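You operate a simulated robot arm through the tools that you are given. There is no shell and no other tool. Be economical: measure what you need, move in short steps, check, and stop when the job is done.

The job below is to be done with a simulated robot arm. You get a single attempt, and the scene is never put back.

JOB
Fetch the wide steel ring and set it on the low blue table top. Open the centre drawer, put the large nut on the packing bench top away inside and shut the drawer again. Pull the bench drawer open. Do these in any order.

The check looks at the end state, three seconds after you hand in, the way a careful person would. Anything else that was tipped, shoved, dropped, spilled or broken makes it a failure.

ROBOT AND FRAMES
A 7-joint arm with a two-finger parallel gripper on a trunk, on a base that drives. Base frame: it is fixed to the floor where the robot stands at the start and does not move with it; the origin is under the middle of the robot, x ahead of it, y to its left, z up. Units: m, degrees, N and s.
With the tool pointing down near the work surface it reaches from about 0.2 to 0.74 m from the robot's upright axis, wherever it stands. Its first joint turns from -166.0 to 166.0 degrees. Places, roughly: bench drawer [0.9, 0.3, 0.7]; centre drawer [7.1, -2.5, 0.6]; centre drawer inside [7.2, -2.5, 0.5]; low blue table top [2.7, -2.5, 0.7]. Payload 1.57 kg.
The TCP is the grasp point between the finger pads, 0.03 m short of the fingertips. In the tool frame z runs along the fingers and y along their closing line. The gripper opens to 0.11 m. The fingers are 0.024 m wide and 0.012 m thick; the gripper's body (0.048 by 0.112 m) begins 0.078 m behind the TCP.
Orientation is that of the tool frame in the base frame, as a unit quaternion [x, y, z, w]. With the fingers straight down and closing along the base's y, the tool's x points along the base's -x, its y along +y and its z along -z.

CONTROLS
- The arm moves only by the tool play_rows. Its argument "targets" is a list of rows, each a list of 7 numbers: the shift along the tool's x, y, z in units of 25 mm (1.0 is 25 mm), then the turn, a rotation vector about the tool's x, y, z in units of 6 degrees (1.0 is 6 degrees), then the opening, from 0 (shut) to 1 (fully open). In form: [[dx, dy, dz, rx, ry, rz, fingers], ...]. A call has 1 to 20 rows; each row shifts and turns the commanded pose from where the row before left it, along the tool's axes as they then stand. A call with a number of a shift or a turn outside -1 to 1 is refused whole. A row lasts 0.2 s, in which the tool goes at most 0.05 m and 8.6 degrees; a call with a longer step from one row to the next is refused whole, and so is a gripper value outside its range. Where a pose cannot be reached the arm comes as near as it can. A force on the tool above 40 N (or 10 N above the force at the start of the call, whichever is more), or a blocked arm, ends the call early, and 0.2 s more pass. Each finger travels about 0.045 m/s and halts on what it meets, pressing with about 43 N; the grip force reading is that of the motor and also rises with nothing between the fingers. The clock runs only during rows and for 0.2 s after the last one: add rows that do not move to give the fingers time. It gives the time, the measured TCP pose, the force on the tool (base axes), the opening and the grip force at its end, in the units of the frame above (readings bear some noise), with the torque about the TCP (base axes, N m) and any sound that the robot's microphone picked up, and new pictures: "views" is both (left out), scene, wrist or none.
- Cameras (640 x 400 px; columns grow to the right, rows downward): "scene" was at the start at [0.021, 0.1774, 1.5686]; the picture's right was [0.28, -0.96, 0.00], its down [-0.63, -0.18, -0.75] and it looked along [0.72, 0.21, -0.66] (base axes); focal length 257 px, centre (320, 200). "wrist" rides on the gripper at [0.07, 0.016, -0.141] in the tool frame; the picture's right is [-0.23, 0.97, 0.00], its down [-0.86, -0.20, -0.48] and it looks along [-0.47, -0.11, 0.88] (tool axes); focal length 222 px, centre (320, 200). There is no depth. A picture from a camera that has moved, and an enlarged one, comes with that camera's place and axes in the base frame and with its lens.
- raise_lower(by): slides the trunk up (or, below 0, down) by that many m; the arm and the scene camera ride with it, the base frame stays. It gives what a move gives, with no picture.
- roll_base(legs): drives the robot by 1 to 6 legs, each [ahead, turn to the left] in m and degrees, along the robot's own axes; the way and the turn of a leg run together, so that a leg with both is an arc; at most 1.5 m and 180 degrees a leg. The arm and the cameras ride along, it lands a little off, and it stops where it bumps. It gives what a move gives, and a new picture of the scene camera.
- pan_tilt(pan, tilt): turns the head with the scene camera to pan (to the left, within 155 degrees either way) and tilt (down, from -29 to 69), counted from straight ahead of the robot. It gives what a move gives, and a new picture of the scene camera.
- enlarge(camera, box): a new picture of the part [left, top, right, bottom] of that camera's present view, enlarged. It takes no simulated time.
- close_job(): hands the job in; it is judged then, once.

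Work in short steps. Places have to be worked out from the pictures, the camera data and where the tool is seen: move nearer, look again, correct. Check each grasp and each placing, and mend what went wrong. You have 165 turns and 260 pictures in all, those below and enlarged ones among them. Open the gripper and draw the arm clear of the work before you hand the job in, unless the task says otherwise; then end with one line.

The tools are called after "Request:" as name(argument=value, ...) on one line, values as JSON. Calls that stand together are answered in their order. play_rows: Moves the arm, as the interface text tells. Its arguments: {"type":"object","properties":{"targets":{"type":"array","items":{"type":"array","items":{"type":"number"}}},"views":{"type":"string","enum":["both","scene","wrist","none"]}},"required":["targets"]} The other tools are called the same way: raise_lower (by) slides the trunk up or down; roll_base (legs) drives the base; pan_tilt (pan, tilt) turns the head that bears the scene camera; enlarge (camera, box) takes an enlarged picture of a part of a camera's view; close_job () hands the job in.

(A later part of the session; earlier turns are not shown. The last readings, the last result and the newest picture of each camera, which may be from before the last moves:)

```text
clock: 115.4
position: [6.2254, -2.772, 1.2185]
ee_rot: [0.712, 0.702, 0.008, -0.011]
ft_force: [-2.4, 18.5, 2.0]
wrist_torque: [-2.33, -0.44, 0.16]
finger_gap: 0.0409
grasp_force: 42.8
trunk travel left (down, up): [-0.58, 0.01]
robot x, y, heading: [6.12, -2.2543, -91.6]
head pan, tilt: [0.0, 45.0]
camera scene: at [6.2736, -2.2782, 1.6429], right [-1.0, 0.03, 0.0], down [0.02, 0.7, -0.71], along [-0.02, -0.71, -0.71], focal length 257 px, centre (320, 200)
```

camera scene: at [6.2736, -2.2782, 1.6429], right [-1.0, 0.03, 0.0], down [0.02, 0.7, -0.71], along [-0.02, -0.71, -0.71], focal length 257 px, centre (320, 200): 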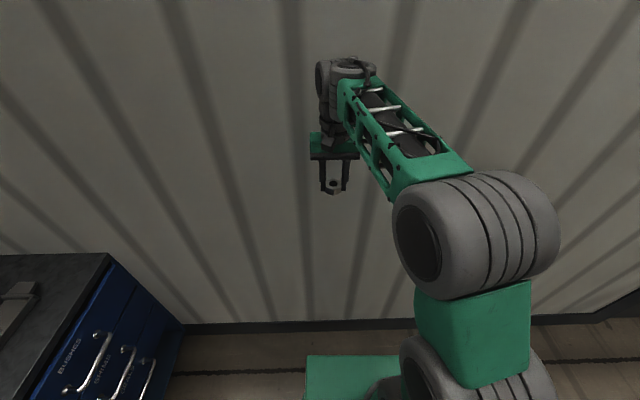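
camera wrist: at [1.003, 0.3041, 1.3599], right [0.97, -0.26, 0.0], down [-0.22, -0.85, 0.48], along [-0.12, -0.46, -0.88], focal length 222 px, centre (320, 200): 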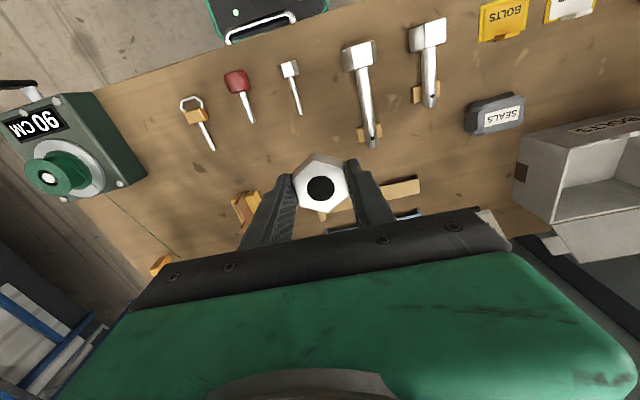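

The gripper touched the wall (at y≈−2.85). I back off, then draw the arm in before turning.

Request:
roll_base(legs=[[-0.3, 0]])

Request:
play_rows(targets=[[1, 0, 0, 0, 0, 0, 0], [1, 0, 0, 0, 0, 0, 0], [1, 0, 0, 0, 0, 0, 0], [1, 0, 0, 0, 0, 0, 0], [1, 0, 0, 0, 0, 0, 0], [1, 0, 0, 0, 0, 0, 0], [1, 0, 0, 0, 0, 0, 0], [0, 0, 0, 0, 0, 0, 0]], views="wrist")

```text
clock: 117.5
position: [6.2333, -2.4816, 1.2171]
ee_rot: [0.714, 0.7, 0.007, -0.013]
ft_force: [-0.6, 0.1, -1.5]
wrist_torque: [-0.02, 0.0, -0.04]
finger_gap: 0.0406
grasp_force: 42.9
trunk travel left (down, up): [-0.58, 0.01]
robot x, y, heading: [6.1304, -1.9609, -91.5]
head pan, tilt: [0.0, 45.0]
camera scene: at [6.2828, -1.9876, 1.6428], right [-1.0, 0.03, 0.0], down [0.02, 0.71, -0.71], along [-0.02, -0.71, -0.71], focal length 257 px, centre (320, 200)
```

scene: 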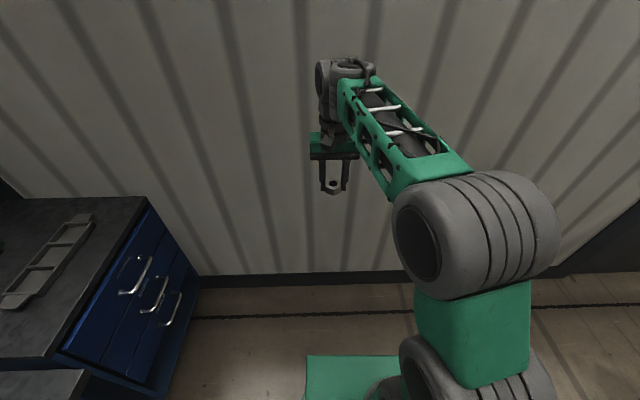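

```text
clock: 119.3
position: [6.2379, -2.3066, 1.2206]
ee_rot: [0.714, 0.7, 0.008, -0.012]
ft_force: [0.0, 0.2, -1.7]
wrist_torque: [0.02, -0.01, 0.0]
finger_gap: 0.0406
grasp_force: 42.5
trunk travel left (down, up): [-0.58, 0.01]
robot x, y, heading: [6.1275, -1.9614, -91.6]
head pan, tilt: [0.0, 45.0]
camera wrist: at [6.2562, -2.2406, 1.3649], right [0.97, -0.25, -0.01], down [-0.21, -0.86, 0.46], along [-0.12, -0.44, -0.89], focal length 222 px, centre (320, 200)
```

wrist: 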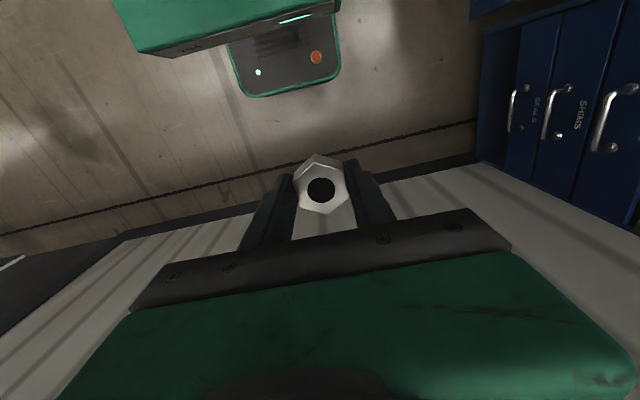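

Drawer labels: BUSHES / SHIMS / SEALS – the centre one is SHIMS. Advance 0.35, turn to face the cabinet.

Request:
roll_base(legs=[[0.35, 0], [0, 91.5]])

Request:
pan_tilt(pan=-10, tilt=40)

```text
clock: 125.5
position: [6.4532, -2.1776, 1.221]
ee_rot: [-0.03, 0.999, -0.004, -0.014]
ft_force: [0.1, 0.4, -0.8]
wrist_torque: [0.03, -0.04, 0.01]
finger_gap: 0.0408
grasp_force: 43.2
trunk travel left (down, up): [-0.58, 0.01]
robot x, y, heading: [6.1166, -2.3157, 2.9]
head pan, tilt: [0.0, 45.0]
camera scene: at [6.1319, -2.1603, 1.6428], right [0.05, -1.0, 0.0], down [-0.71, -0.03, -0.71], along [0.71, 0.03, -0.71], focal length 257 px, centre (320, 200)
```

scene: 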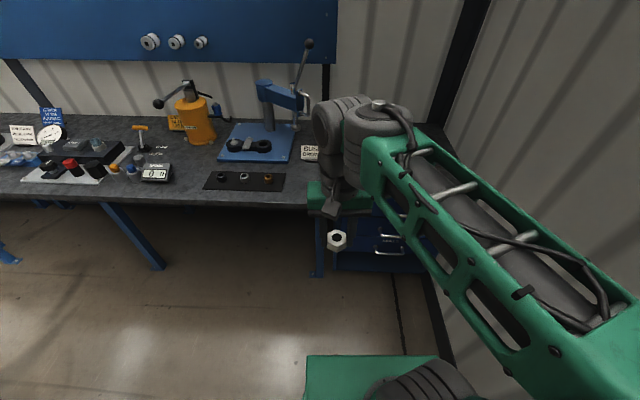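

```text
clock: 126.3
position: [6.4546, -2.1782, 1.2205]
ee_rot: [-0.03, 0.999, -0.004, -0.014]
ft_force: [0.0, -0.3, -1.8]
wrist_torque: [0.02, -0.01, 0.02]
finger_gap: 0.0408
grasp_force: 43.0
trunk travel left (down, up): [-0.58, 0.01]
robot x, y, heading: [6.1184, -2.3133, 2.7]
head pan, tilt: [-10.0, 40.0]
camera scene: at [6.135, -2.1749, 1.65], right [-0.12, -0.99, 0.0], down [-0.64, 0.08, -0.77], along [0.76, -0.1, -0.64], focal length 257 px, centre (320, 200)
```

scene: 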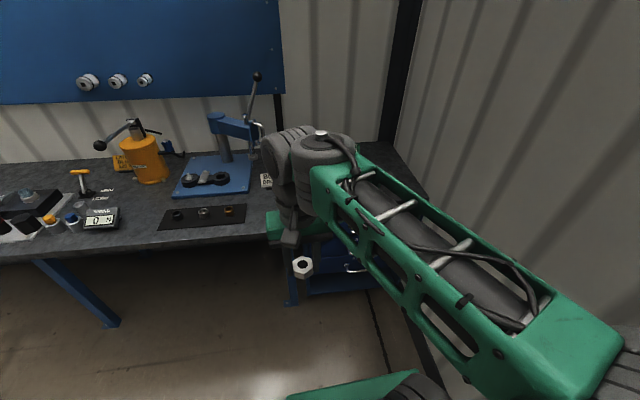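

I straighten heading and advance 0.3 m, so the cabinet's front strip of top (in front of the tray) is in reach for parking the nut.

Request:
roll_base(legs=[[0, -2.7], [0.3, 0]])

Request:
pan_tilt(pan=-25, tilt=45)

```text
clock: 128.7
position: [6.7641, -2.1962, 1.2222]
ee_rot: [-0.004, 1.0, -0.003, -0.015]
ft_force: [1.0, 0.2, -1.6]
wrist_torque: [0.0, 0.02, 0.02]
finger_gap: 0.0407
grasp_force: 42.9
trunk travel left (down, up): [-0.58, 0.01]
robot x, y, heading: [6.4203, -2.3173, -0.2]
head pan, tilt: [-10.0, 40.0]
camera scene: at [6.4466, -2.1763, 1.65], right [-0.18, -0.98, 0.0], down [-0.63, 0.11, -0.77], along [0.75, -0.14, -0.64], focal length 257 px, centre (320, 200)
```

scene: 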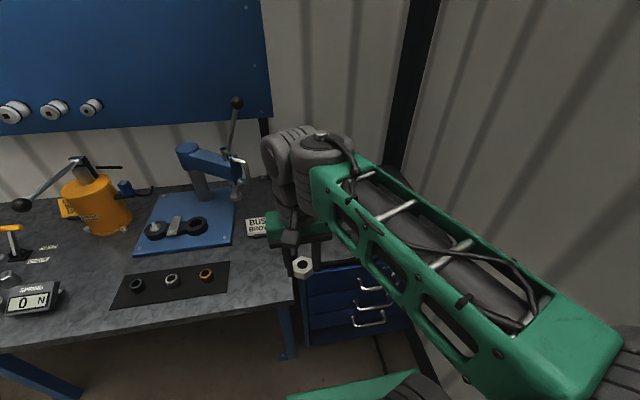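

```text
clock: 129.5
position: [6.7636, -2.1965, 1.2202]
ee_rot: [-0.004, 1.0, -0.004, -0.013]
ft_force: [0.2, 0.0, -1.8]
wrist_torque: [0.01, 0.02, -0.02]
finger_gap: 0.0406
grasp_force: 42.8
trunk travel left (down, up): [-0.58, 0.01]
robot x, y, heading: [6.4202, -2.3127, -0.4]
head pan, tilt: [-25.0, 45.0]
camera scene: at [6.4358, -2.1959, 1.6428], right [-0.42, -0.91, 0.0], down [-0.64, 0.3, -0.71], along [0.64, -0.3, -0.71], focal length 257 px, centre (320, 200)
```

scene: 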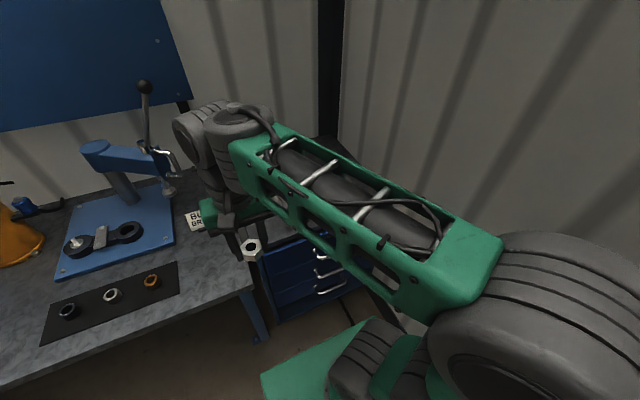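

Request:
play_rows(targets=[[-1, -0.68, 0.3, -0.08, -0.27, 0, 0], [-1, -0.68, 0.3, 0, 0, 0, 0], [-1, -0.68, 0.4, 0, 0, 0, 0], [-1, -0.68, 0.4, 0, 0, 0, 0], [-1, -0.68, 0.4, 0, 0, 0, 0], [-1, -0.68, 0.4, 0, 0, 0, 0], [-1, -0.68, 0.4, 0, 0, 0, 0], [-1, -0.68, 0.4, 0, 0, 0, 0], [-1, -0.68, 0.4, 0, 0, 0, 0], [-1, -0.68, 0.4, 0, 0, 0, 0], [-1, -0.68, 0.4, 0, 0, 0, 0], [-1, -0.68, 0.4, 0, 0, 0, 0], [0, 0, 0, 0, 0, 0, 0]], views="both")

```text
clock: 132.3
position: [7.0672, -2.3971, 1.1051]
ee_rot: [-0.004, 1.0, 0.0, 0.0]
ft_force: [-0.2, -0.6, -1.5]
wrist_torque: [-0.04, -0.01, -0.02]
finger_gap: 0.0405
grasp_force: 42.7
trunk travel left (down, up): [-0.58, 0.01]
robot x, y, heading: [6.4234, -2.3153, -0.2]
head pan, tilt: [-25.0, 45.0]
camera scene: at [6.4358, -2.196, 1.6428], right [-0.43, -0.91, 0.0], down [-0.64, 0.3, -0.71], along [0.64, -0.3, -0.71], focal length 257 px, centre (320, 200)
camera wrist: at [6.9966, -2.3799, 1.2475], right [0.22, 0.98, 0.0], down [0.86, -0.19, 0.48], along [0.47, -0.1, -0.88], focal length 222 px, centre (320, 200)
```

scene: 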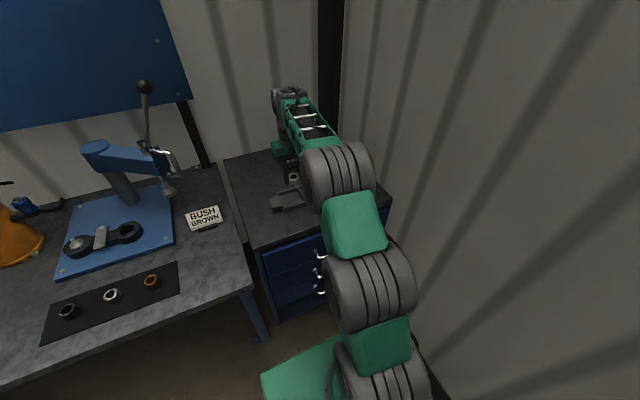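
wrist: 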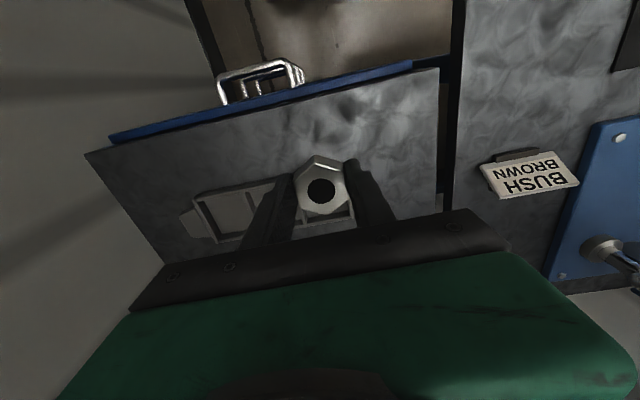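

Front strip at (7.07, −2.40) is free. I descend to z≈0.905, then creep.

Request:
play_rows(targets=[[0, 0, 1, 0, 0, 0, 0], [0, 0, 1, 0, 0, 0, 0], [0, 0, 1, 0, 0, 0, 0], [0, 0, 1, 0, 0, 0, 0], [0, 0, 1, 0, 0, 0, 0], [0, 0, 1, 0, 0, 0, 0], [0, 0, 1, 0, 0, 0, 0], [0, 0, 0.8, 0, 0, 0, 0], [0, 0, 0, 0, 0, 0, 0]], views="wrist")

Request:
play_rows(targets=[[0, 0, 0.12, 0, 0, 0, 0], [0, 0, 0.12, 0, 0, 0, 0], [0, 0, 0.12, 0, 0, 0, 0], [0, 0, 0.12, 0, 0, 0, 0], [0, 0, 0, 0, 0, 0, 0]], views="none")

```text
clock: 134.3
position: [7.0654, -2.3983, 0.909]
ee_rot: [-0.005, 1.0, 0.002, 0.0]
ft_force: [0.4, -0.2, -1.2]
wrist_torque: [0.01, 0.01, -0.02]
finger_gap: 0.0407
grasp_force: 43.4
trunk travel left (down, up): [-0.58, 0.01]
robot x, y, heading: [6.4209, -2.3168, -0.3]
head pan, tilt: [-25.0, 45.0]
camera wrist: at [6.995, -2.3821, 1.0502], right [0.22, 0.98, 0.0], down [0.86, -0.19, 0.48], along [0.47, -0.1, -0.88], focal length 222 px, centre (320, 200)
```

wrist: 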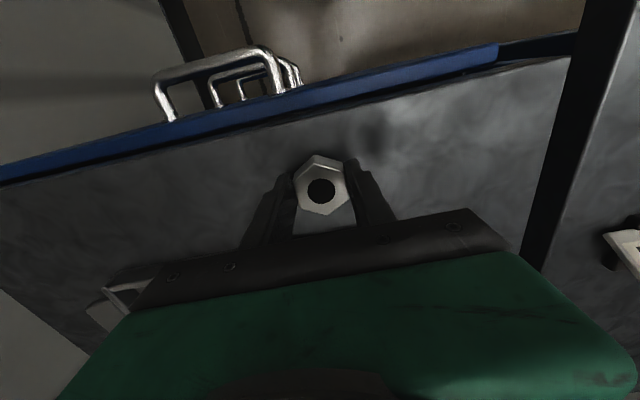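

```text
clock: 135.5
position: [7.0652, -2.3973, 0.8965]
ee_rot: [-0.004, 1.0, 0.001, 0.0]
ft_force: [-0.6, -0.4, -0.7]
wrist_torque: [0.01, 0.04, -0.01]
finger_gap: 0.0408
grasp_force: 43.0
trunk travel left (down, up): [-0.58, 0.01]
robot x, y, heading: [6.4232, -2.3183, -0.0]
head pan, tilt: [-25.0, 45.0]
```

No contact yet; creeping on.

Request:
play_rows(targets=[[0, 0, 0.12, 0, 0, 0, 0], [0, 0, 0.12, 0, 0, 0, 0], [0, 0, 0.12, 0, 0, 0, 0], [0, 0, 0.12, 0, 0, 0, 0], [0, 0, 0, 0, 0, 0, 0]], views="wrist")

```text
clock: 136.7
position: [7.0655, -2.397, 0.8911]
ee_rot: [-0.005, 1.0, 0.0, 0.004]
ft_force: [1.4, 0.5, 30.3]
wrist_torque: [-0.14, -0.06, 0.04]
finger_gap: 0.0409
grasp_force: 43.1
trunk travel left (down, up): [-0.58, 0.01]
robot x, y, heading: [6.4235, -2.3163, -0.4]
head pan, tilt: [-25.0, 45.0]
camera wrist: at [6.994, -2.3811, 1.0317], right [0.22, 0.98, 0.0], down [0.85, -0.19, 0.48], along [0.47, -0.1, -0.87], focal length 222 px, centre (320, 200)
```

wrist: 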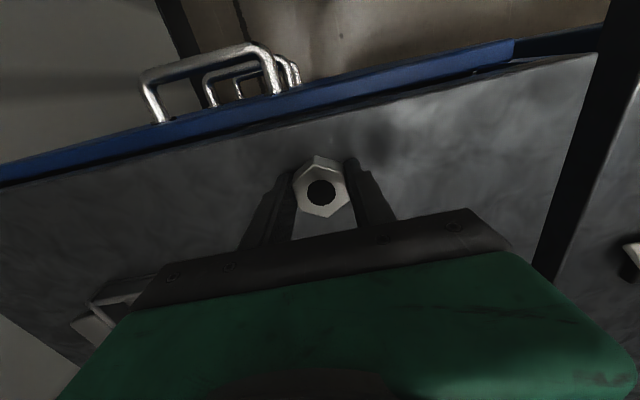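

Contact at z≈0.892. I relieve, open the fingers and rise.

Request:
play_rows(targets=[[0, 0, -0.2, 0, 0, 0, 0], [0, 0, 0, 0, 0, 0, 0.6], [0, 0, 0, 0, 0, 0, 0.6], [0, 0, 0, 0, 0, 0, 0.6], [0, 0, -0.5, 0, 0, 0, 0.6], [0, 0, -1, 0, 0, 0, 0.6], [0, 0, -1, 0, 0, 0, 0.6], [0, 0, -1, 0, 0, 0, 0.6], [0, 0, -1, 0, 0, 0, 0.6], [0, 0, -1, 0, 0, 0, 0.6], [0, 0, -1, 0, 0, 0, 0.6], [0, 0, 0, 0, 0, 0, 0.6]], views="wrist")

```text
clock: 139.3
position: [7.0669, -2.398, 1.0547]
ee_rot: [-0.004, 1.0, 0.001, 0.0]
ft_force: [-0.2, 0.1, -0.1]
wrist_torque: [-0.01, 0.0, 0.02]
finger_gap: 0.0661
grasp_force: 0.1
trunk travel left (down, up): [-0.58, 0.01]
robot x, y, heading: [6.4207, -2.3131, -0.6]
head pan, tilt: [-25.0, 45.0]
camera wrist: at [6.9967, -2.3806, 1.1966], right [0.22, 0.98, 0.0], down [0.86, -0.19, 0.48], along [0.47, -0.1, -0.88], focal length 222 px, centre (320, 200)
```

wrist: 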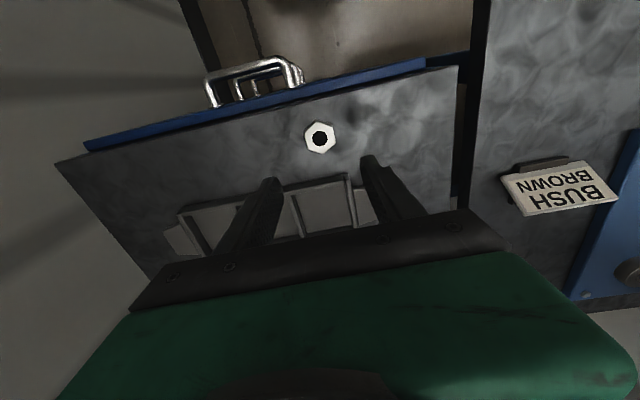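

Nut parked. Now retract, back the base off and look at the handles.

Request:
play_rows(targets=[[0, 0, -1, 0, 0, 0, 0.6], [0, 0, -1, 0, 0, 0, 0.6], [0, 0, -1, 0, 0, 0, 0.6], [1, 0, 0, 0, 0, 0, 0.6], [1, 0, 0, 0, 0, 0, 0.6], [1, 0, 0, 0, 0, 0, 0.6], [1, 0, 0, 0, 0, 0, 0.6], [1, 0, 0, 0, 0, 0, 0.6], [1, 0, 0, 0, 0, 0, 0.6], [1, 0, 0, 0, 0, 0, 0.6], [1, 0, 0, 0, 0, 0, 0.6], [1, 0, 0, 0, 0, 0, 0.6]], views="none")

Request:
roll_base(legs=[[-0.3, 0]])

Request:
pan_tilt(pan=5, tilt=40)

```text
clock: 141.9
position: [6.8399, -2.3991, 1.1275]
ee_rot: [-0.005, 1.0, 0.001, 0.0]
ft_force: [0.1, 0.4, 0.7]
wrist_torque: [-0.02, 0.01, 0.01]
finger_gap: 0.0662
grasp_force: 0.0
trunk travel left (down, up): [-0.58, 0.01]
robot x, y, heading: [6.421, -2.3207, -0.3]
head pan, tilt: [-25.0, 45.0]
```

```text
clock: 143.9
position: [6.5413, -2.3992, 1.1281]
ee_rot: [-0.001, 1.0, 0.001, 0.0]
ft_force: [0.0, -0.4, 0.2]
wrist_torque: [-0.02, -0.04, -0.02]
finger_gap: 0.0661
grasp_force: 0.0
trunk travel left (down, up): [-0.58, 0.01]
robot x, y, heading: [6.1246, -2.3178, -0.4]
head pan, tilt: [-25.0, 45.0]
camera scene: at [6.1378, -2.1944, 1.6428], right [-0.43, -0.9, 0.0], down [-0.64, 0.3, -0.71], along [0.64, -0.3, -0.71], focal length 257 px, centre (320, 200)
```

scene: 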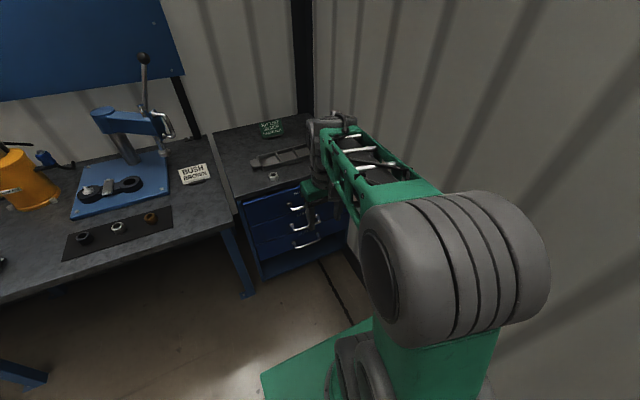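

```text
clock: 144.9
position: [6.5421, -2.3998, 1.1287]
ee_rot: [-0.001, 1.0, 0.001, 0.0]
ft_force: [0.2, -0.5, -0.6]
wrist_torque: [0.03, 0.02, -0.02]
finger_gap: 0.066
grasp_force: 0.0
trunk travel left (down, up): [-0.58, 0.01]
robot x, y, heading: [6.1222, -2.3172, -0.6]
head pan, tilt: [5.0, 40.0]
camera scene: at [6.1499, -2.1528, 1.65], right [0.08, -1.0, 0.0], down [-0.64, -0.05, -0.77], along [0.76, 0.06, -0.64], focal length 257 px, centre (320, 200)
```

scene: 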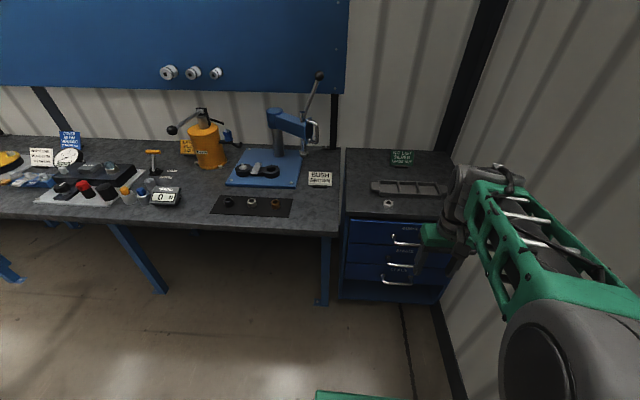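

Request:
enlarge(camera="scene", box=[330, 205, 460, 286])

```text
4.92 times, centred on (395, 246) of scene
camera zoom: at [6.1499, -2.1528, 1.65], right [0.08, -1.0, 0.0], down [-0.64, -0.05, -0.77], along [0.76, 0.06, -0.64], focal length 1267 px, centre (-49, -24)
```

zoom: 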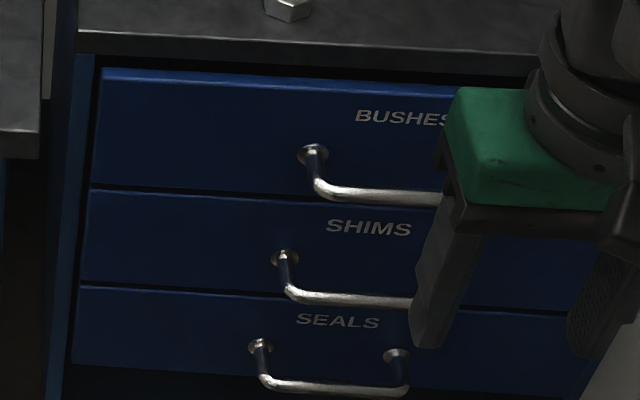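

The SHIMS handle bar is at about x 6.964, y −2.44…−2.59, z 0.558. I'll move forward a little, roll the tool 90° (closing along x), then pitch it to point ahead with vertical closing.

Request:
play_rows(targets=[[-1, 0, 0, 0, 0, 0, 0.6], [-1, 0, 0, 0, 0, 0, 0.6], [-1, 0, 0, 0, 0, 0, 0.6], [-1, 0, 0, 0, 0, 0, 0.6], [-1, 0, 0, 0, 0, 0, 0.6], [0, 0, 0, 0, 0, 1, 0.6], [0, 0, 0, 0, 0, 1, 0.6], [0, 0, 0, 0, 0, 1, 0.6], [0, 0, 0, 0, 0, 1, 0.6], [0, 0, 0, 0, 0, 1, 0.6], [0, 0, 0, 0, 0, 1, 0.6], [0, 0, 0, 0, 0, 1, 0.6], [0, 0, 0, 0, 0, 1, 0.6], [0, 0, 0, 0, 0, 1, 0.6], [0, 0, 0, 0, 0, 1, 0.6], [0, 0, 0, 0, 0, 1, 0.6], [0, 0, 0, 0, 0, 1, 0.6], [0, 0, 0, 0, 0, 1, 0.6], [0, 0, 0, 0, 0, 1, 0.6], [0, 0, 0, 0, 0, 1, 0.6]], views="none")

Request:
play_rows(targets=[[0, 0, 0, -1, 0, 0, 0.6], [0, 0, 0, -1, 0, 0, 0.6], [0, 0, 0, -1, 0, 0, 0.6], [0, 0, 0, -1, 0, 0, 0.6], [0, 0, 0, -1, 0, 0, 0.6], [0, 0, 0, -1, 0, 0, 0.6], [0, 0, 0, -1, 0, 0, 0.6], [0, 0, 0, -1, 0, 0, 0.6], [0, 0, 0, -1, 0, 0, 0.6], [0, 0, 0, -1, 0, 0, 0.6], [0, 0, 0, -1, 0, 0, 0.6], [0, 0, 0, -1, 0, 0, 0.6], [0, 0, 0, -1, 0, 0, 0.6], [0, 0, 0, -1, 0, 0, 0.6], [0, 0, 0, -1, 0, 0, 0.6], [0, 0, 0, 0, 0, 0, 0.6]], views="both")

```text
clock: 149.1
position: [6.6673, -2.3995, 1.1288]
ee_rot: [0.707, 0.707, 0.0, -0.001]
ft_force: [-0.5, -0.9, -0.5]
wrist_torque: [-0.03, 0.01, 0.02]
finger_gap: 0.0661
grasp_force: 0.0
trunk travel left (down, up): [-0.58, 0.01]
robot x, y, heading: [6.1245, -2.3146, -0.3]
head pan, tilt: [5.0, 40.0]
```

```text
clock: 152.5
position: [6.6673, -2.4003, 1.1284]
ee_rot: [0.5, 0.499, 0.502, 0.499]
ft_force: [0.2, 0.6, 0.4]
wrist_torque: [0.0, -0.01, 0.02]
finger_gap: 0.066
grasp_force: 0.0
trunk travel left (down, up): [-0.58, 0.01]
robot x, y, heading: [6.1289, -2.3135, -0.5]
head pan, tilt: [5.0, 40.0]
camera scene: at [6.15, -2.1528, 1.6501], right [0.08, -1.0, 0.0], down [-0.64, -0.05, -0.77], along [0.76, 0.06, -0.64], focal length 257 px, centre (320, 200)
camera wrist: at [6.5248, -2.3292, 1.1456], right [0.0, -0.23, 0.97], down [-0.48, -0.86, -0.2], along [0.88, -0.46, -0.11], focal length 222 px, centre (320, 200)
```

scene: 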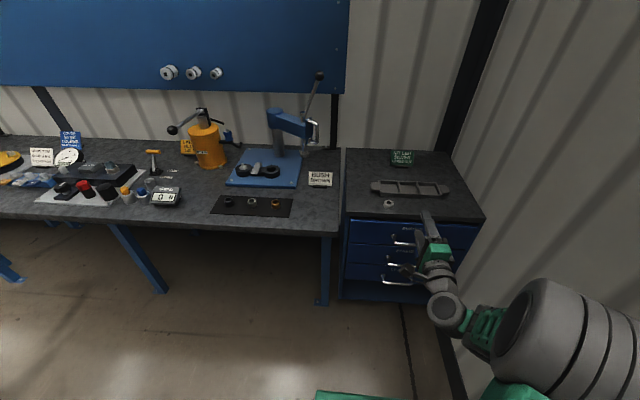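
wrist: 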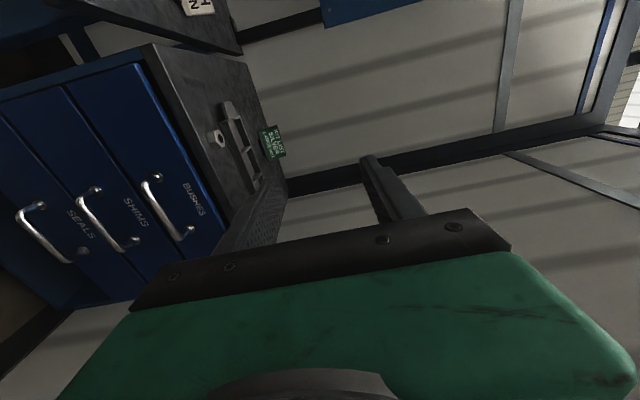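

Orientation is right. I lower the trunk 0.57 m so the tool is at handle height, then shift sideways to y −2.515.

Request:
raise_lower(by=-0.57)

Request:
play_rows(targets=[[-1, 0, 0.5, 0, 0, 0, 0.6], [-1, 0, 0.5, 0, 0, 0, 0.6], [-1, 0, 0.5, 0, 0, 0, 0.6], [-1, 0, 0.5, 0, 0, 0, 0.6], [-0.6, 0, 0.5, 0, 0, 0, 0.6], [0, 0, 1, 0, 0, 0, 0.6], [0, 0, 1, 0, 0, 0, 0.6], [0, 0, 1, 0, 0, 0, 0.6], [0, 0, 0, 0, 0, 0, 0.6]], views="both")

```text
refused: -0.57 is not a number from -0.4 to 0.4
```

```text
clock: 154.5
position: [6.8054, -2.5162, 1.1269]
ee_rot: [0.5, 0.5, 0.501, 0.499]
ft_force: [-0.3, -0.2, -0.1]
wrist_torque: [-0.02, 0.0, -0.01]
finger_gap: 0.0661
grasp_force: 0.0
trunk travel left (down, up): [-0.58, 0.01]
robot x, y, heading: [6.1197, -2.312, -0.5]
head pan, tilt: [5.0, 40.0]
camera scene: at [6.15, -2.1528, 1.6501], right [0.08, -1.0, 0.0], down [-0.64, -0.05, -0.77], along [0.76, 0.06, -0.64], focal length 257 px, centre (320, 200)
camera wrist: at [6.6633, -2.445, 1.1447], right [0.0, -0.23, 0.97], down [-0.48, -0.86, -0.2], along [0.88, -0.46, -0.11], focal length 222 px, centre (320, 200)
```

scene: 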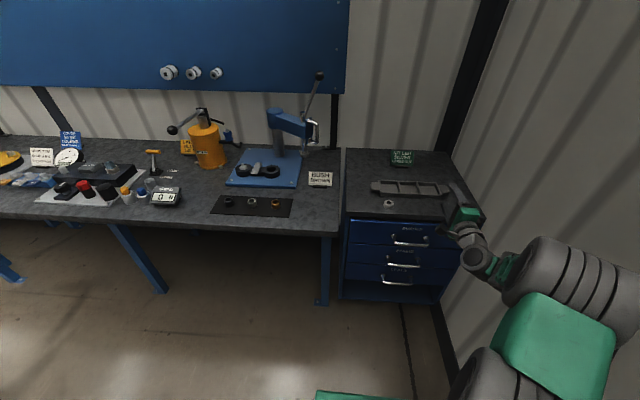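
wrist: 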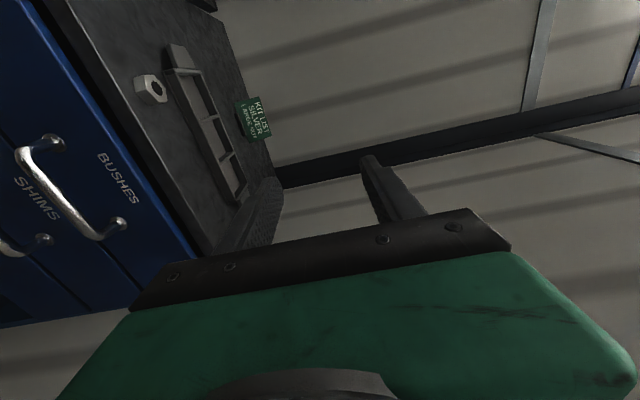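

Tips are at x≈6.835, clear of the handles at 6.96. I lower the trunk in two parts.

Request:
raise_lower(by=-0.3)

Request:
raise_lower(by=-0.27)

Request:
play_rows(targets=[[0, 0, 1, 0, 0, 0, 0.6], [0, 0, 1, 0, 0, 0, 0.6], [0, 0, 0, 0, 0, 0, 0.6]], views="both")

```text
clock: 157.5
position: [6.8052, -2.5146, 0.8268]
ee_rot: [0.5, 0.5, 0.501, 0.499]
ft_force: [0.0, 0.1, 0.3]
wrist_torque: [0.03, 0.03, 0.02]
finger_gap: 0.0661
grasp_force: 0.1
trunk travel left (down, up): [-0.28, 0.31]
robot x, y, heading: [6.1229, -2.311, -0.6]
head pan, tilt: [5.0, 40.0]
```

```text
clock: 160.2
position: [6.8041, -2.5146, 0.5588]
ee_rot: [0.5, 0.5, 0.501, 0.498]
ft_force: [0.5, -0.5, 0.7]
wrist_torque: [-0.01, 0.02, 0.0]
finger_gap: 0.0659
grasp_force: 0.0
trunk travel left (down, up): [-0.01, 0.58]
robot x, y, heading: [6.1245, -2.3128, -0.6]
head pan, tilt: [5.0, 40.0]
```

```text
clock: 161.1
position: [6.8554, -2.5157, 0.5587]
ee_rot: [0.5, 0.5, 0.501, 0.499]
ft_force: [0.5, -0.7, 0.2]
wrist_torque: [0.05, -0.02, -0.03]
finger_gap: 0.066
grasp_force: 0.2
trunk travel left (down, up): [-0.01, 0.58]
robot x, y, heading: [6.122, -2.3139, -0.3]
head pan, tilt: [5.0, 40.0]
camera scene: at [6.1499, -2.1528, 1.0801], right [0.08, -1.0, 0.0], down [-0.64, -0.05, -0.77], along [0.76, 0.06, -0.64], focal length 257 px, centre (320, 200)
camera wrist: at [6.7141, -2.4455, 0.5756], right [0.0, -0.23, 0.97], down [-0.48, -0.86, -0.2], along [0.88, -0.46, -0.11], focal length 222 px, centre (320, 200)
```

scene: 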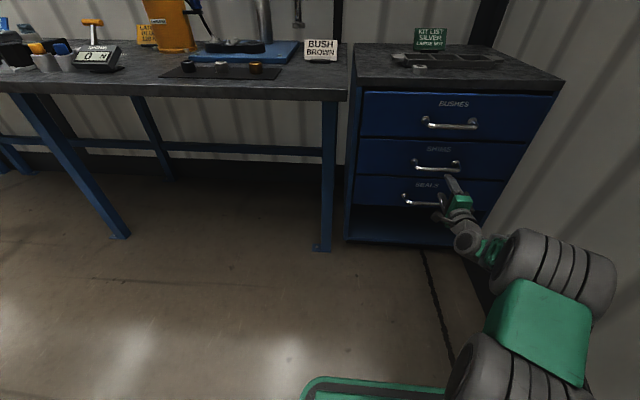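
wrist: 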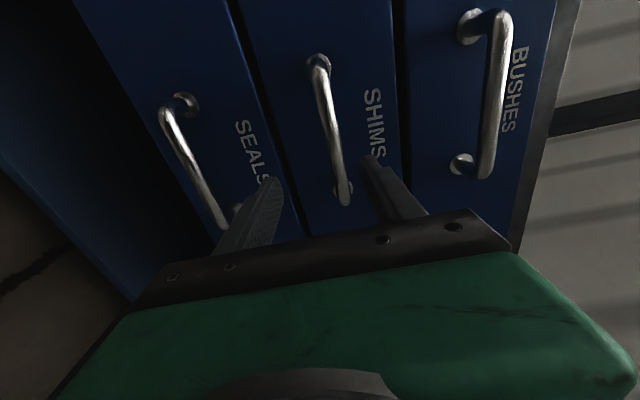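

The bar is seen at z≈0.574; I raise 15 mm and advance to TCP x≈6.95.

Request:
play_rows(targets=[[0, 0.62, 0, 0, 0, 0, 0.6], [0, 0, 1, 0, 0, 0, 0.6], [0, 0, 1, 0, 0, 0, 0.6], [0, 0, 1, 0, 0, 0, 0.6], [0, 0, 0.7, 0, 0, 0, 0.6], [0, 0, 0, 0, 0, 0, 0.6]], views="both")

```text
clock: 162.4
position: [6.9491, -2.5136, 0.572]
ee_rot: [0.499, 0.501, 0.501, 0.499]
ft_force: [-0.4, 0.0, 0.0]
wrist_torque: [0.02, -0.05, 0.01]
finger_gap: 0.066
grasp_force: 0.1
trunk travel left (down, up): [-0.01, 0.58]
robot x, y, heading: [6.1259, -2.3142, -0.5]
head pan, tilt: [5.0, 40.0]
camera scene: at [6.1499, -2.1528, 1.0801], right [0.08, -1.0, 0.0], down [-0.64, -0.05, -0.77], along [0.76, 0.06, -0.64], focal length 257 px, centre (320, 200)
camera wrist: at [6.8077, -2.4433, 0.5892], right [0.0, -0.23, 0.97], down [-0.48, -0.86, -0.2], along [0.88, -0.46, -0.11], focal length 222 px, centre (320, 200)
```

scene: 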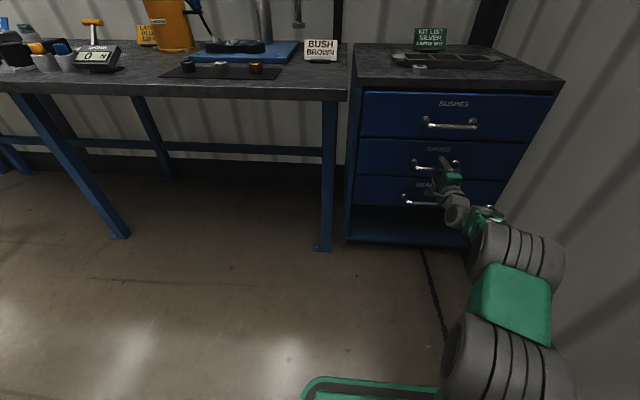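
wrist: 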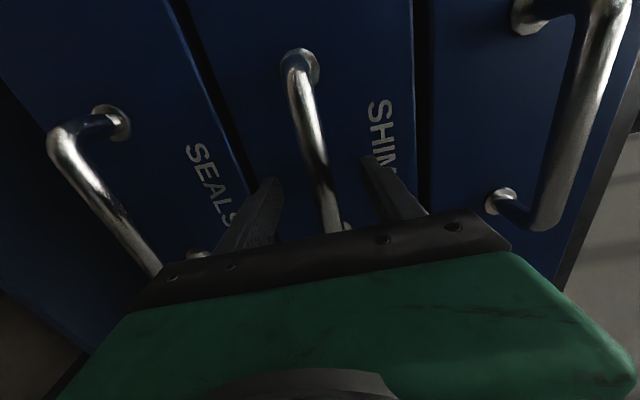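

Bar seems between the fingertips. I close and check the gap.

Request:
play_rows(targets=[[0, 0, 0, 0, 0, 0, 0], [0, 0, 0, 0, 0, 0, 0], [0, 0, 0, 0, 0, 0, 0], [0, 0, 0, 0, 0, 0, 0], [0, 0, 0, 0, 0, 0, 0], [0, 0, 0, 0, 0, 0, 0]], views="wrist")

```text
clock: 163.8
position: [6.9499, -2.5135, 0.575]
ee_rot: [0.499, 0.5, 0.501, 0.5]
ft_force: [1.2, -0.9, 11.7]
wrist_torque: [0.02, 0.01, 0.33]
finger_gap: 0.0176
grasp_force: 32.3
trunk travel left (down, up): [-0.01, 0.58]
robot x, y, heading: [6.1246, -2.3179, -0.7]
head pan, tilt: [5.0, 40.0]
camera wrist: at [6.8074, -2.4434, 0.5914], right [0.0, -0.23, 0.97], down [-0.48, -0.86, -0.2], along [0.88, -0.46, -0.11], focal length 222 px, centre (320, 200)
```

wrist: 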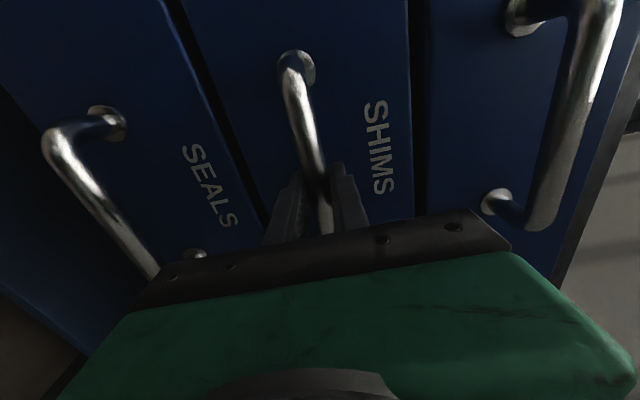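

Gripped the bar. I pull straight back gently.

Request:
play_rows(targets=[[0, 0.1, 0, 0, 0, 0, 0], [0, 0, -0.4, 0, 0, 0, 0], [0, 0, -0.5, 0, 0, 0, 0], [0, 0, -0.6, 0, 0, 0, 0], [0, 0, -0.6, 0, 0, 0, 0], [0, 0, -0.6, 0, 0, 0, 0], [0, 0, 0, 0, 0, 0, 0]], views="both")

```text
clock: 165.4
position: [6.8805, -2.5123, 0.5756]
ee_rot: [0.5, 0.501, 0.501, 0.497]
ft_force: [-1.8, 6.0, 4.9]
wrist_torque: [-0.1, -0.01, 0.31]
finger_gap: 0.0177
grasp_force: 32.6
trunk travel left (down, up): [-0.01, 0.58]
robot x, y, heading: [6.1228, -2.3132, -0.2]
head pan, tilt: [5.0, 40.0]
camera scene: at [6.1493, -2.1523, 1.0799], right [0.08, -1.0, 0.0], down [-0.64, -0.05, -0.77], along [0.76, 0.06, -0.64], focal length 257 px, centre (320, 200)
camera wrist: at [6.7385, -2.4438, 0.5924], right [0.0, -0.23, 0.97], down [-0.47, -0.86, -0.2], along [0.88, -0.46, -0.11], focal length 222 px, centre (320, 200)
```

scene: 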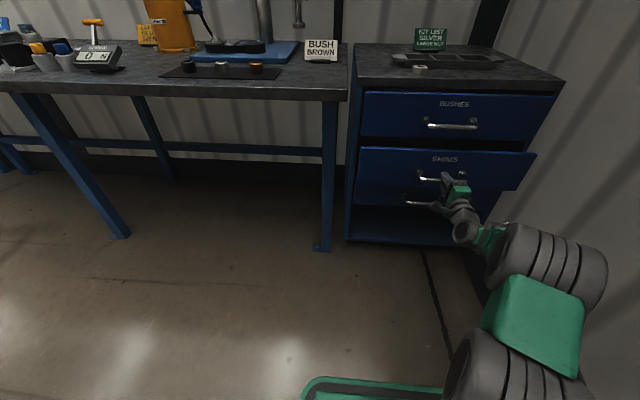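
wrist: 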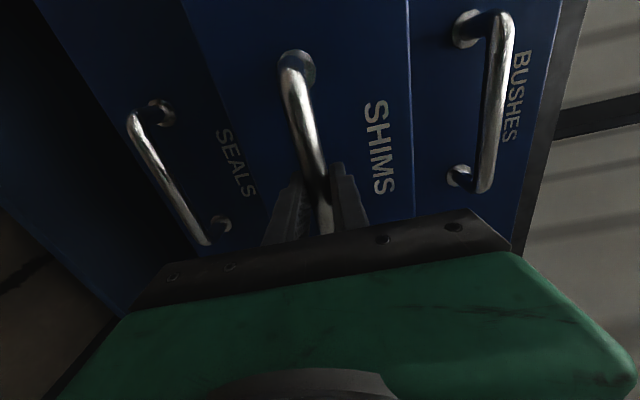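

The drawer slides. I keep pulling another ~0.18 m.

Request:
play_rows(targets=[[0, 0, -0.7, 0, 0, 0, 0], [0, 0, -0.7, 0, 0, 0, 0], [0, 0, -0.7, 0, 0, 0, 0], [0, 0, -0.7, 0, 0, 0, 0], [0, 0, -0.7, 0, 0, 0, 0], [0, 0, -0.7, 0, 0, 0, 0], [0, 0, -0.7, 0, 0, 0, 0], [0, 0, -0.7, 0, 0, 0, 0], [0, 0, -0.7, 0, 0, 0, 0], [0, 0, -0.7, 0, 0, 0, 0], [0, 0, 0, 0, 0, 0, 0]], views="scene")

```text
clock: 167.8
position: [6.7059, -2.5153, 0.5753]
ee_rot: [0.499, 0.501, 0.501, 0.499]
ft_force: [0.7, 20.3, -2.5]
wrist_torque: [-0.03, 0.04, 0.37]
finger_gap: 0.0178
grasp_force: 32.0
trunk travel left (down, up): [-0.01, 0.58]
robot x, y, heading: [6.1235, -2.3112, -0.6]
head pan, tilt: [5.0, 40.0]
camera scene: at [6.15, -2.1516, 1.08], right [0.08, -1.0, 0.0], down [-0.64, -0.05, -0.77], along [0.76, 0.06, -0.64], focal length 257 px, centre (320, 200)
```

scene: 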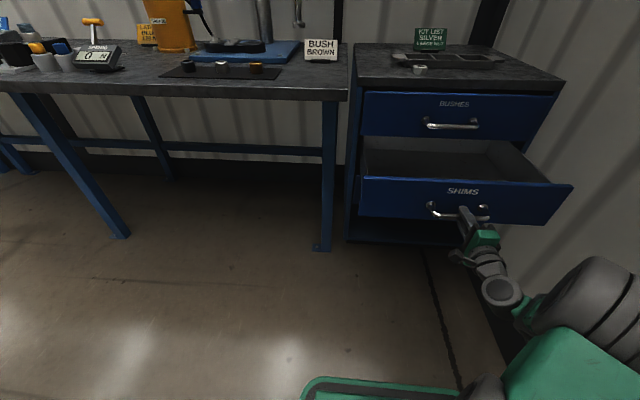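

Opened 0.25 m. I pull a touch more, then release and back away.

Request:
play_rows(targets=[[-0.2, 0, -0.5, 0, 0, 0, 0], [0, 0, -0.5, 0, 0, 0, 0], [0, 0, -0.5, 0, 0, 0, 0], [0, 0, 0, 0, 0, 0, 0]], views="none")

Request:
play_rows(targets=[[0, 0, 0, 0, 0, 0, 0.6], [0, 0, 0, 0, 0, 0, 0.6], [0, 0, 0, 0, 0, 0, 0.6], [0, 0, 0, 0, 0, 0, 0.6], [0, 0, -1, 0, 0, 0, 0.6], [0, 0, -1, 0, 0, 0, 0.6], [0, 0, -1, 0, 0, 0, 0.6], [0, 0, -0.5, 0, 0, 0, 0.6], [0, 0, 0, 0, 0, 0, 0.6]], views="scene")

```text
clock: 168.8
position: [6.6665, -2.5208, 0.5738]
ee_rot: [0.499, 0.501, 0.501, 0.499]
ft_force: [0.3, 19.9, 0.3]
wrist_torque: [0.0, -0.03, 0.27]
finger_gap: 0.0176
grasp_force: 32.4
trunk travel left (down, up): [-0.01, 0.58]
robot x, y, heading: [6.1216, -2.3137, -0.6]
head pan, tilt: [5.0, 40.0]
```

```text
clock: 170.8
position: [6.5789, -2.521, 0.576]
ee_rot: [0.499, 0.501, 0.501, 0.499]
ft_force: [0.5, -0.1, 0.2]
wrist_torque: [-0.04, 0.02, -0.01]
finger_gap: 0.0659
grasp_force: 0.1
trunk travel left (down, up): [-0.01, 0.58]
robot x, y, heading: [6.1204, -2.3145, -0.6]
head pan, tilt: [5.0, 40.0]
camera scene: at [6.1499, -2.1524, 1.0801], right [0.08, -1.0, 0.0], down [-0.64, -0.05, -0.77], along [0.76, 0.06, -0.64], focal length 257 px, centre (320, 200)
```

scene: 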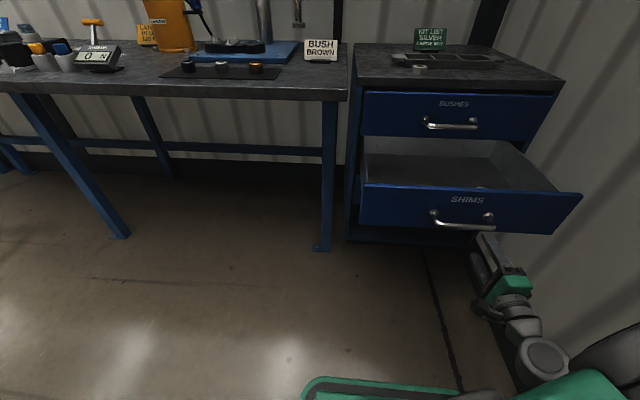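

Drawer is open ~0.28 m. I raise the trunk and turn the tool back down.

Request:
raise_lower(by=0.4)

Request:
raise_lower(by=0.17)

Request:
play_rows(targets=[[0, 0, 0, 1, 0, 0, 0.6], [0, 0, 0, 1, 0, 0, 0.6], [0, 0, 0, 1, 0, 0, 0.6], [0, 0, 0, 1, 0, 0, 0.6], [0, 0, 0, 1, 0, 0, 0.6], [0, 0, 0, 1, 0, 0, 0.6], [0, 0, 0, 1, 0, 0, 0.6], [0, 0, 0, 1, 0, 0, 0.6], [0, 0, 0, 1, 0, 0, 0.6], [0, 0, 0, 1, 0, 0, 0.6], [0, 0, 0, 1, 0, 0, 0.6], [0, 0, 0, 1, 0, 0, 0.6], [0, 0, 0, 1, 0, 0, 0.6], [0, 0, 0, 1, 0, 0, 0.6], [0, 0, 0, 1, 0, 0, 0.6], [0, 0, 0, 0, 0, 0, 0.6]], views="none")

Request:
play_rows(targets=[[0, 0, 0, 0, 0, -1, 0.6], [0, 0, 0, 0, 0, -1, 0.6], [0, 0, 0, 0, 0, -1, 0.6], [0, 0, 0, 0, 0, -1, 0.6], [0, 0, 0, 0, 0, -1, 0.6], [0, 0, 0, 0, 0, -1, 0.6], [0, 0, 0, 0, 0, -1, 0.6], [0, 0, 0, 0, 0, -1, 0.6], [0, 0, 0, 0, 0, -1, 0.6], [0, 0, 0, 0, 0, -1, 0.6], [0, 0, 0, 0, 0, -1, 0.6], [0, 0, 0, 0, 0, -1, 0.6], [0, 0, 0, 0, 0, -1, 0.6], [0, 0, 0, 0, 0, -1, 0.6], [0, 0, 0, 0, 0, -1, 0.6], [0, 0, 0, 0, 0, 0, 0.6]], views="none")

Request:
roll_base(legs=[[0.26, 0.4]])

```text
clock: 174.7
position: [6.5801, -2.52, 0.9754]
ee_rot: [0.499, 0.502, 0.501, 0.498]
ft_force: [0.7, -0.3, -0.3]
wrist_torque: [-0.02, -0.01, 0.03]
finger_gap: 0.066
grasp_force: 0.0
trunk travel left (down, up): [-0.41, 0.18]
robot x, y, heading: [6.1255, -2.3108, -0.4]
head pan, tilt: [5.0, 40.0]
```

```text
clock: 176.6
position: [6.5783, -2.5195, 1.1465]
ee_rot: [0.499, 0.5, 0.502, 0.499]
ft_force: [0.6, 0.7, -0.1]
wrist_torque: [0.03, 0.02, 0.02]
finger_gap: 0.0659
grasp_force: 0.0
trunk travel left (down, up): [-0.58, 0.01]
robot x, y, heading: [6.1241, -2.3108, -0.5]
head pan, tilt: [5.0, 40.0]
```

```text
clock: 180.0
position: [6.5803, -2.5205, 1.1465]
ee_rot: [0.706, 0.708, 0.0, -0.001]
ft_force: [0.8, -0.4, 0.5]
wrist_torque: [-0.01, 0.01, -0.01]
finger_gap: 0.0655
grasp_force: 0.0
trunk travel left (down, up): [-0.58, 0.01]
robot x, y, heading: [6.1246, -2.3125, -0.4]
head pan, tilt: [5.0, 40.0]
```

```text
clock: 183.4
position: [6.5798, -2.5201, 1.146]
ee_rot: [-0.003, 1.0, 0.0, 0.0]
ft_force: [-0.1, -0.2, 0.6]
wrist_torque: [-0.01, -0.02, 0.0]
finger_gap: 0.0658
grasp_force: 0.0
trunk travel left (down, up): [-0.58, 0.01]
robot x, y, heading: [6.1234, -2.3136, -0.6]
head pan, tilt: [5.0, 40.0]
```

```text
clock: 185.2
position: [6.8369, -2.5205, 1.1471]
ee_rot: [-0.004, 1.0, 0.001, -0.001]
ft_force: [0.1, -0.4, -0.7]
wrist_torque: [0.02, 0.02, -0.01]
finger_gap: 0.0661
grasp_force: 0.1
trunk travel left (down, up): [-0.58, 0.01]
robot x, y, heading: [6.3797, -2.3195, -0.1]
head pan, tilt: [5.0, 40.0]
camera scene: at [6.4055, -2.1554, 1.65], right [0.08, -1.0, 0.0], down [-0.64, -0.05, -0.77], along [0.76, 0.06, -0.64], focal length 257 px, centre (320, 200)
```

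scene: 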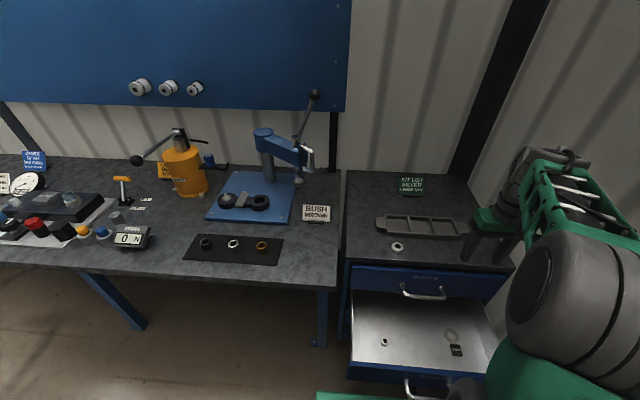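

The drawer holds a few small items; I'll mind them. Move over the parked nut.

Request:
enlarge(camera="scene", box=[340, 260, 510, 400])

Request:
play_rows(targets=[[-1, 0.55, 0, 0, 0, 0, 0.6], [-1, 0.55, 0, 0, 0, 0, 0.6], [-1, 0.55, 0, 0, 0, 0, 0.6], [-1, 0.55, 0, 0, 0, 0, 0.6], [-1, 0.55, 0, 0, 0, 0, 0.6], [-1, 0.55, 0.5, 0, 0, 0, 0.6], [-1, 0.55, 1, 0, 0, 0, 0.6], [-1, 0.55, 1, 0, 0, 0, 0.6], [-1, 0.5, 1, 0, 0, 0, 0.6], [-0.1, 0, 1, 0, 0, 0, 0.6], [0, 0, 0, 0, 0, 0, 0.6]], views="wrist")

```text
2.86 times, centred on (425, 330) of scene
camera zoom: at [6.4055, -2.1554, 1.65], right [0.08, -1.0, 0.0], down [-0.64, -0.05, -0.77], along [0.76, 0.06, -0.64], focal length 736 px, centre (20, -171)
```

zoom: 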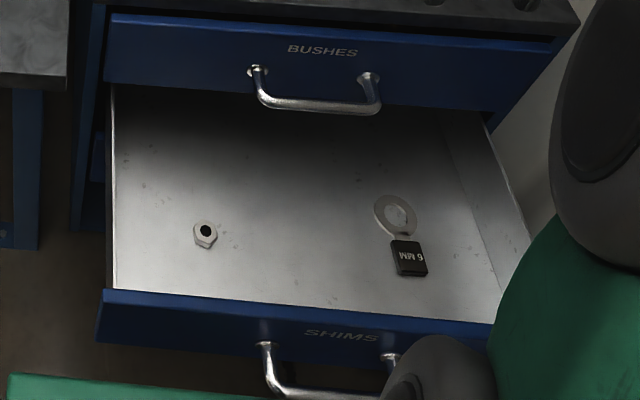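

```text
clock: 187.7
position: [7.0623, -2.3939, 1.0315]
ee_rot: [-0.003, 1.0, 0.002, 0.001]
ft_force: [0.0, 0.2, 0.7]
wrist_torque: [-0.01, 0.01, 0.03]
finger_gap: 0.066
grasp_force: 0.2
trunk travel left (down, up): [-0.58, 0.01]
robot x, y, heading: [6.379, -2.3181, -0.3]
head pan, tilt: [5.0, 40.0]
camera wrist: at [6.9919, -2.3773, 1.1738], right [0.22, 0.98, 0.0], down [0.86, -0.19, 0.48], along [0.47, -0.1, -0.88], focal length 222 px, centre (320, 200)
```

wrist: 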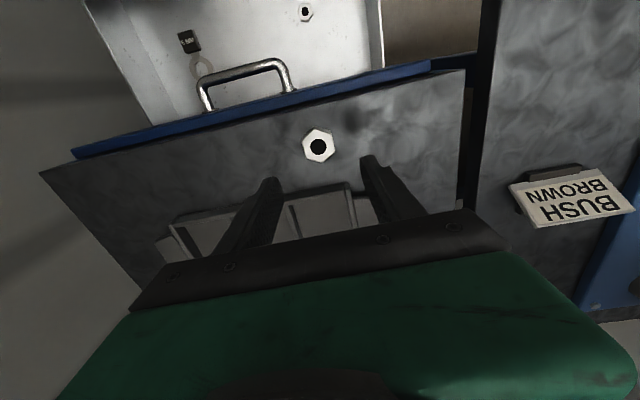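

Nut at (7.068, −2.396). Descend and grasp again.

Request:
play_rows(targets=[[-0.22, -0.08, 1, 0, 0, 0, 0.6], [0, 0, 1, 0, 0, 0, 0.6], [0, 0, 1, 0, 0, 0, 0.6], [0, 0, 1, 0, 0, 0, 0.6], [0, 0, 1, 0, 0, 0, 0.6], [0, 0, 0.45, 0, 0, 0, 0.6], [0, 0, 0, 0, 0, 0, 0.6], [0, 0, 0, 0, 0, 0, 0], [0, 0, 0, 0, 0, 0, 0], [0, 0, 0, 0, 0, 0, 0], [0, 0, 0, 0, 0, 0, 0]], views="wrist")

```text
clock: 190.1
position: [7.0671, -2.3979, 0.897]
ee_rot: [-0.003, 1.0, 0.001, 0.0]
ft_force: [0.5, -1.3, 0.2]
wrist_torque: [-0.01, -0.02, 0.01]
finger_gap: 0.0406
grasp_force: 36.3
trunk travel left (down, up): [-0.58, 0.01]
robot x, y, heading: [6.3798, -2.3175, -0.1]
head pan, tilt: [5.0, 40.0]
camera wrist: at [6.9974, -2.3821, 1.0399], right [0.22, 0.98, 0.0], down [0.86, -0.19, 0.48], along [0.47, -0.1, -0.88], focal length 222 px, centre (320, 200)
```

wrist: 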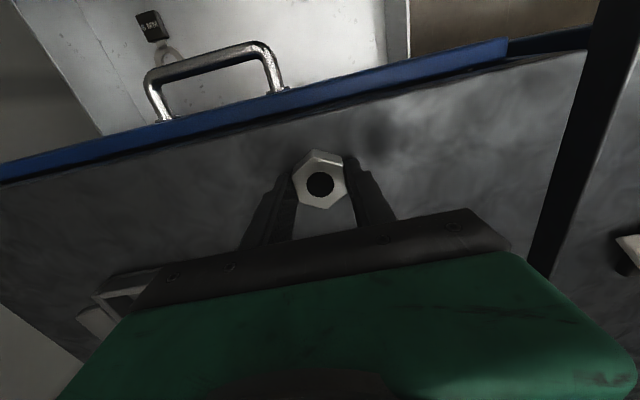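

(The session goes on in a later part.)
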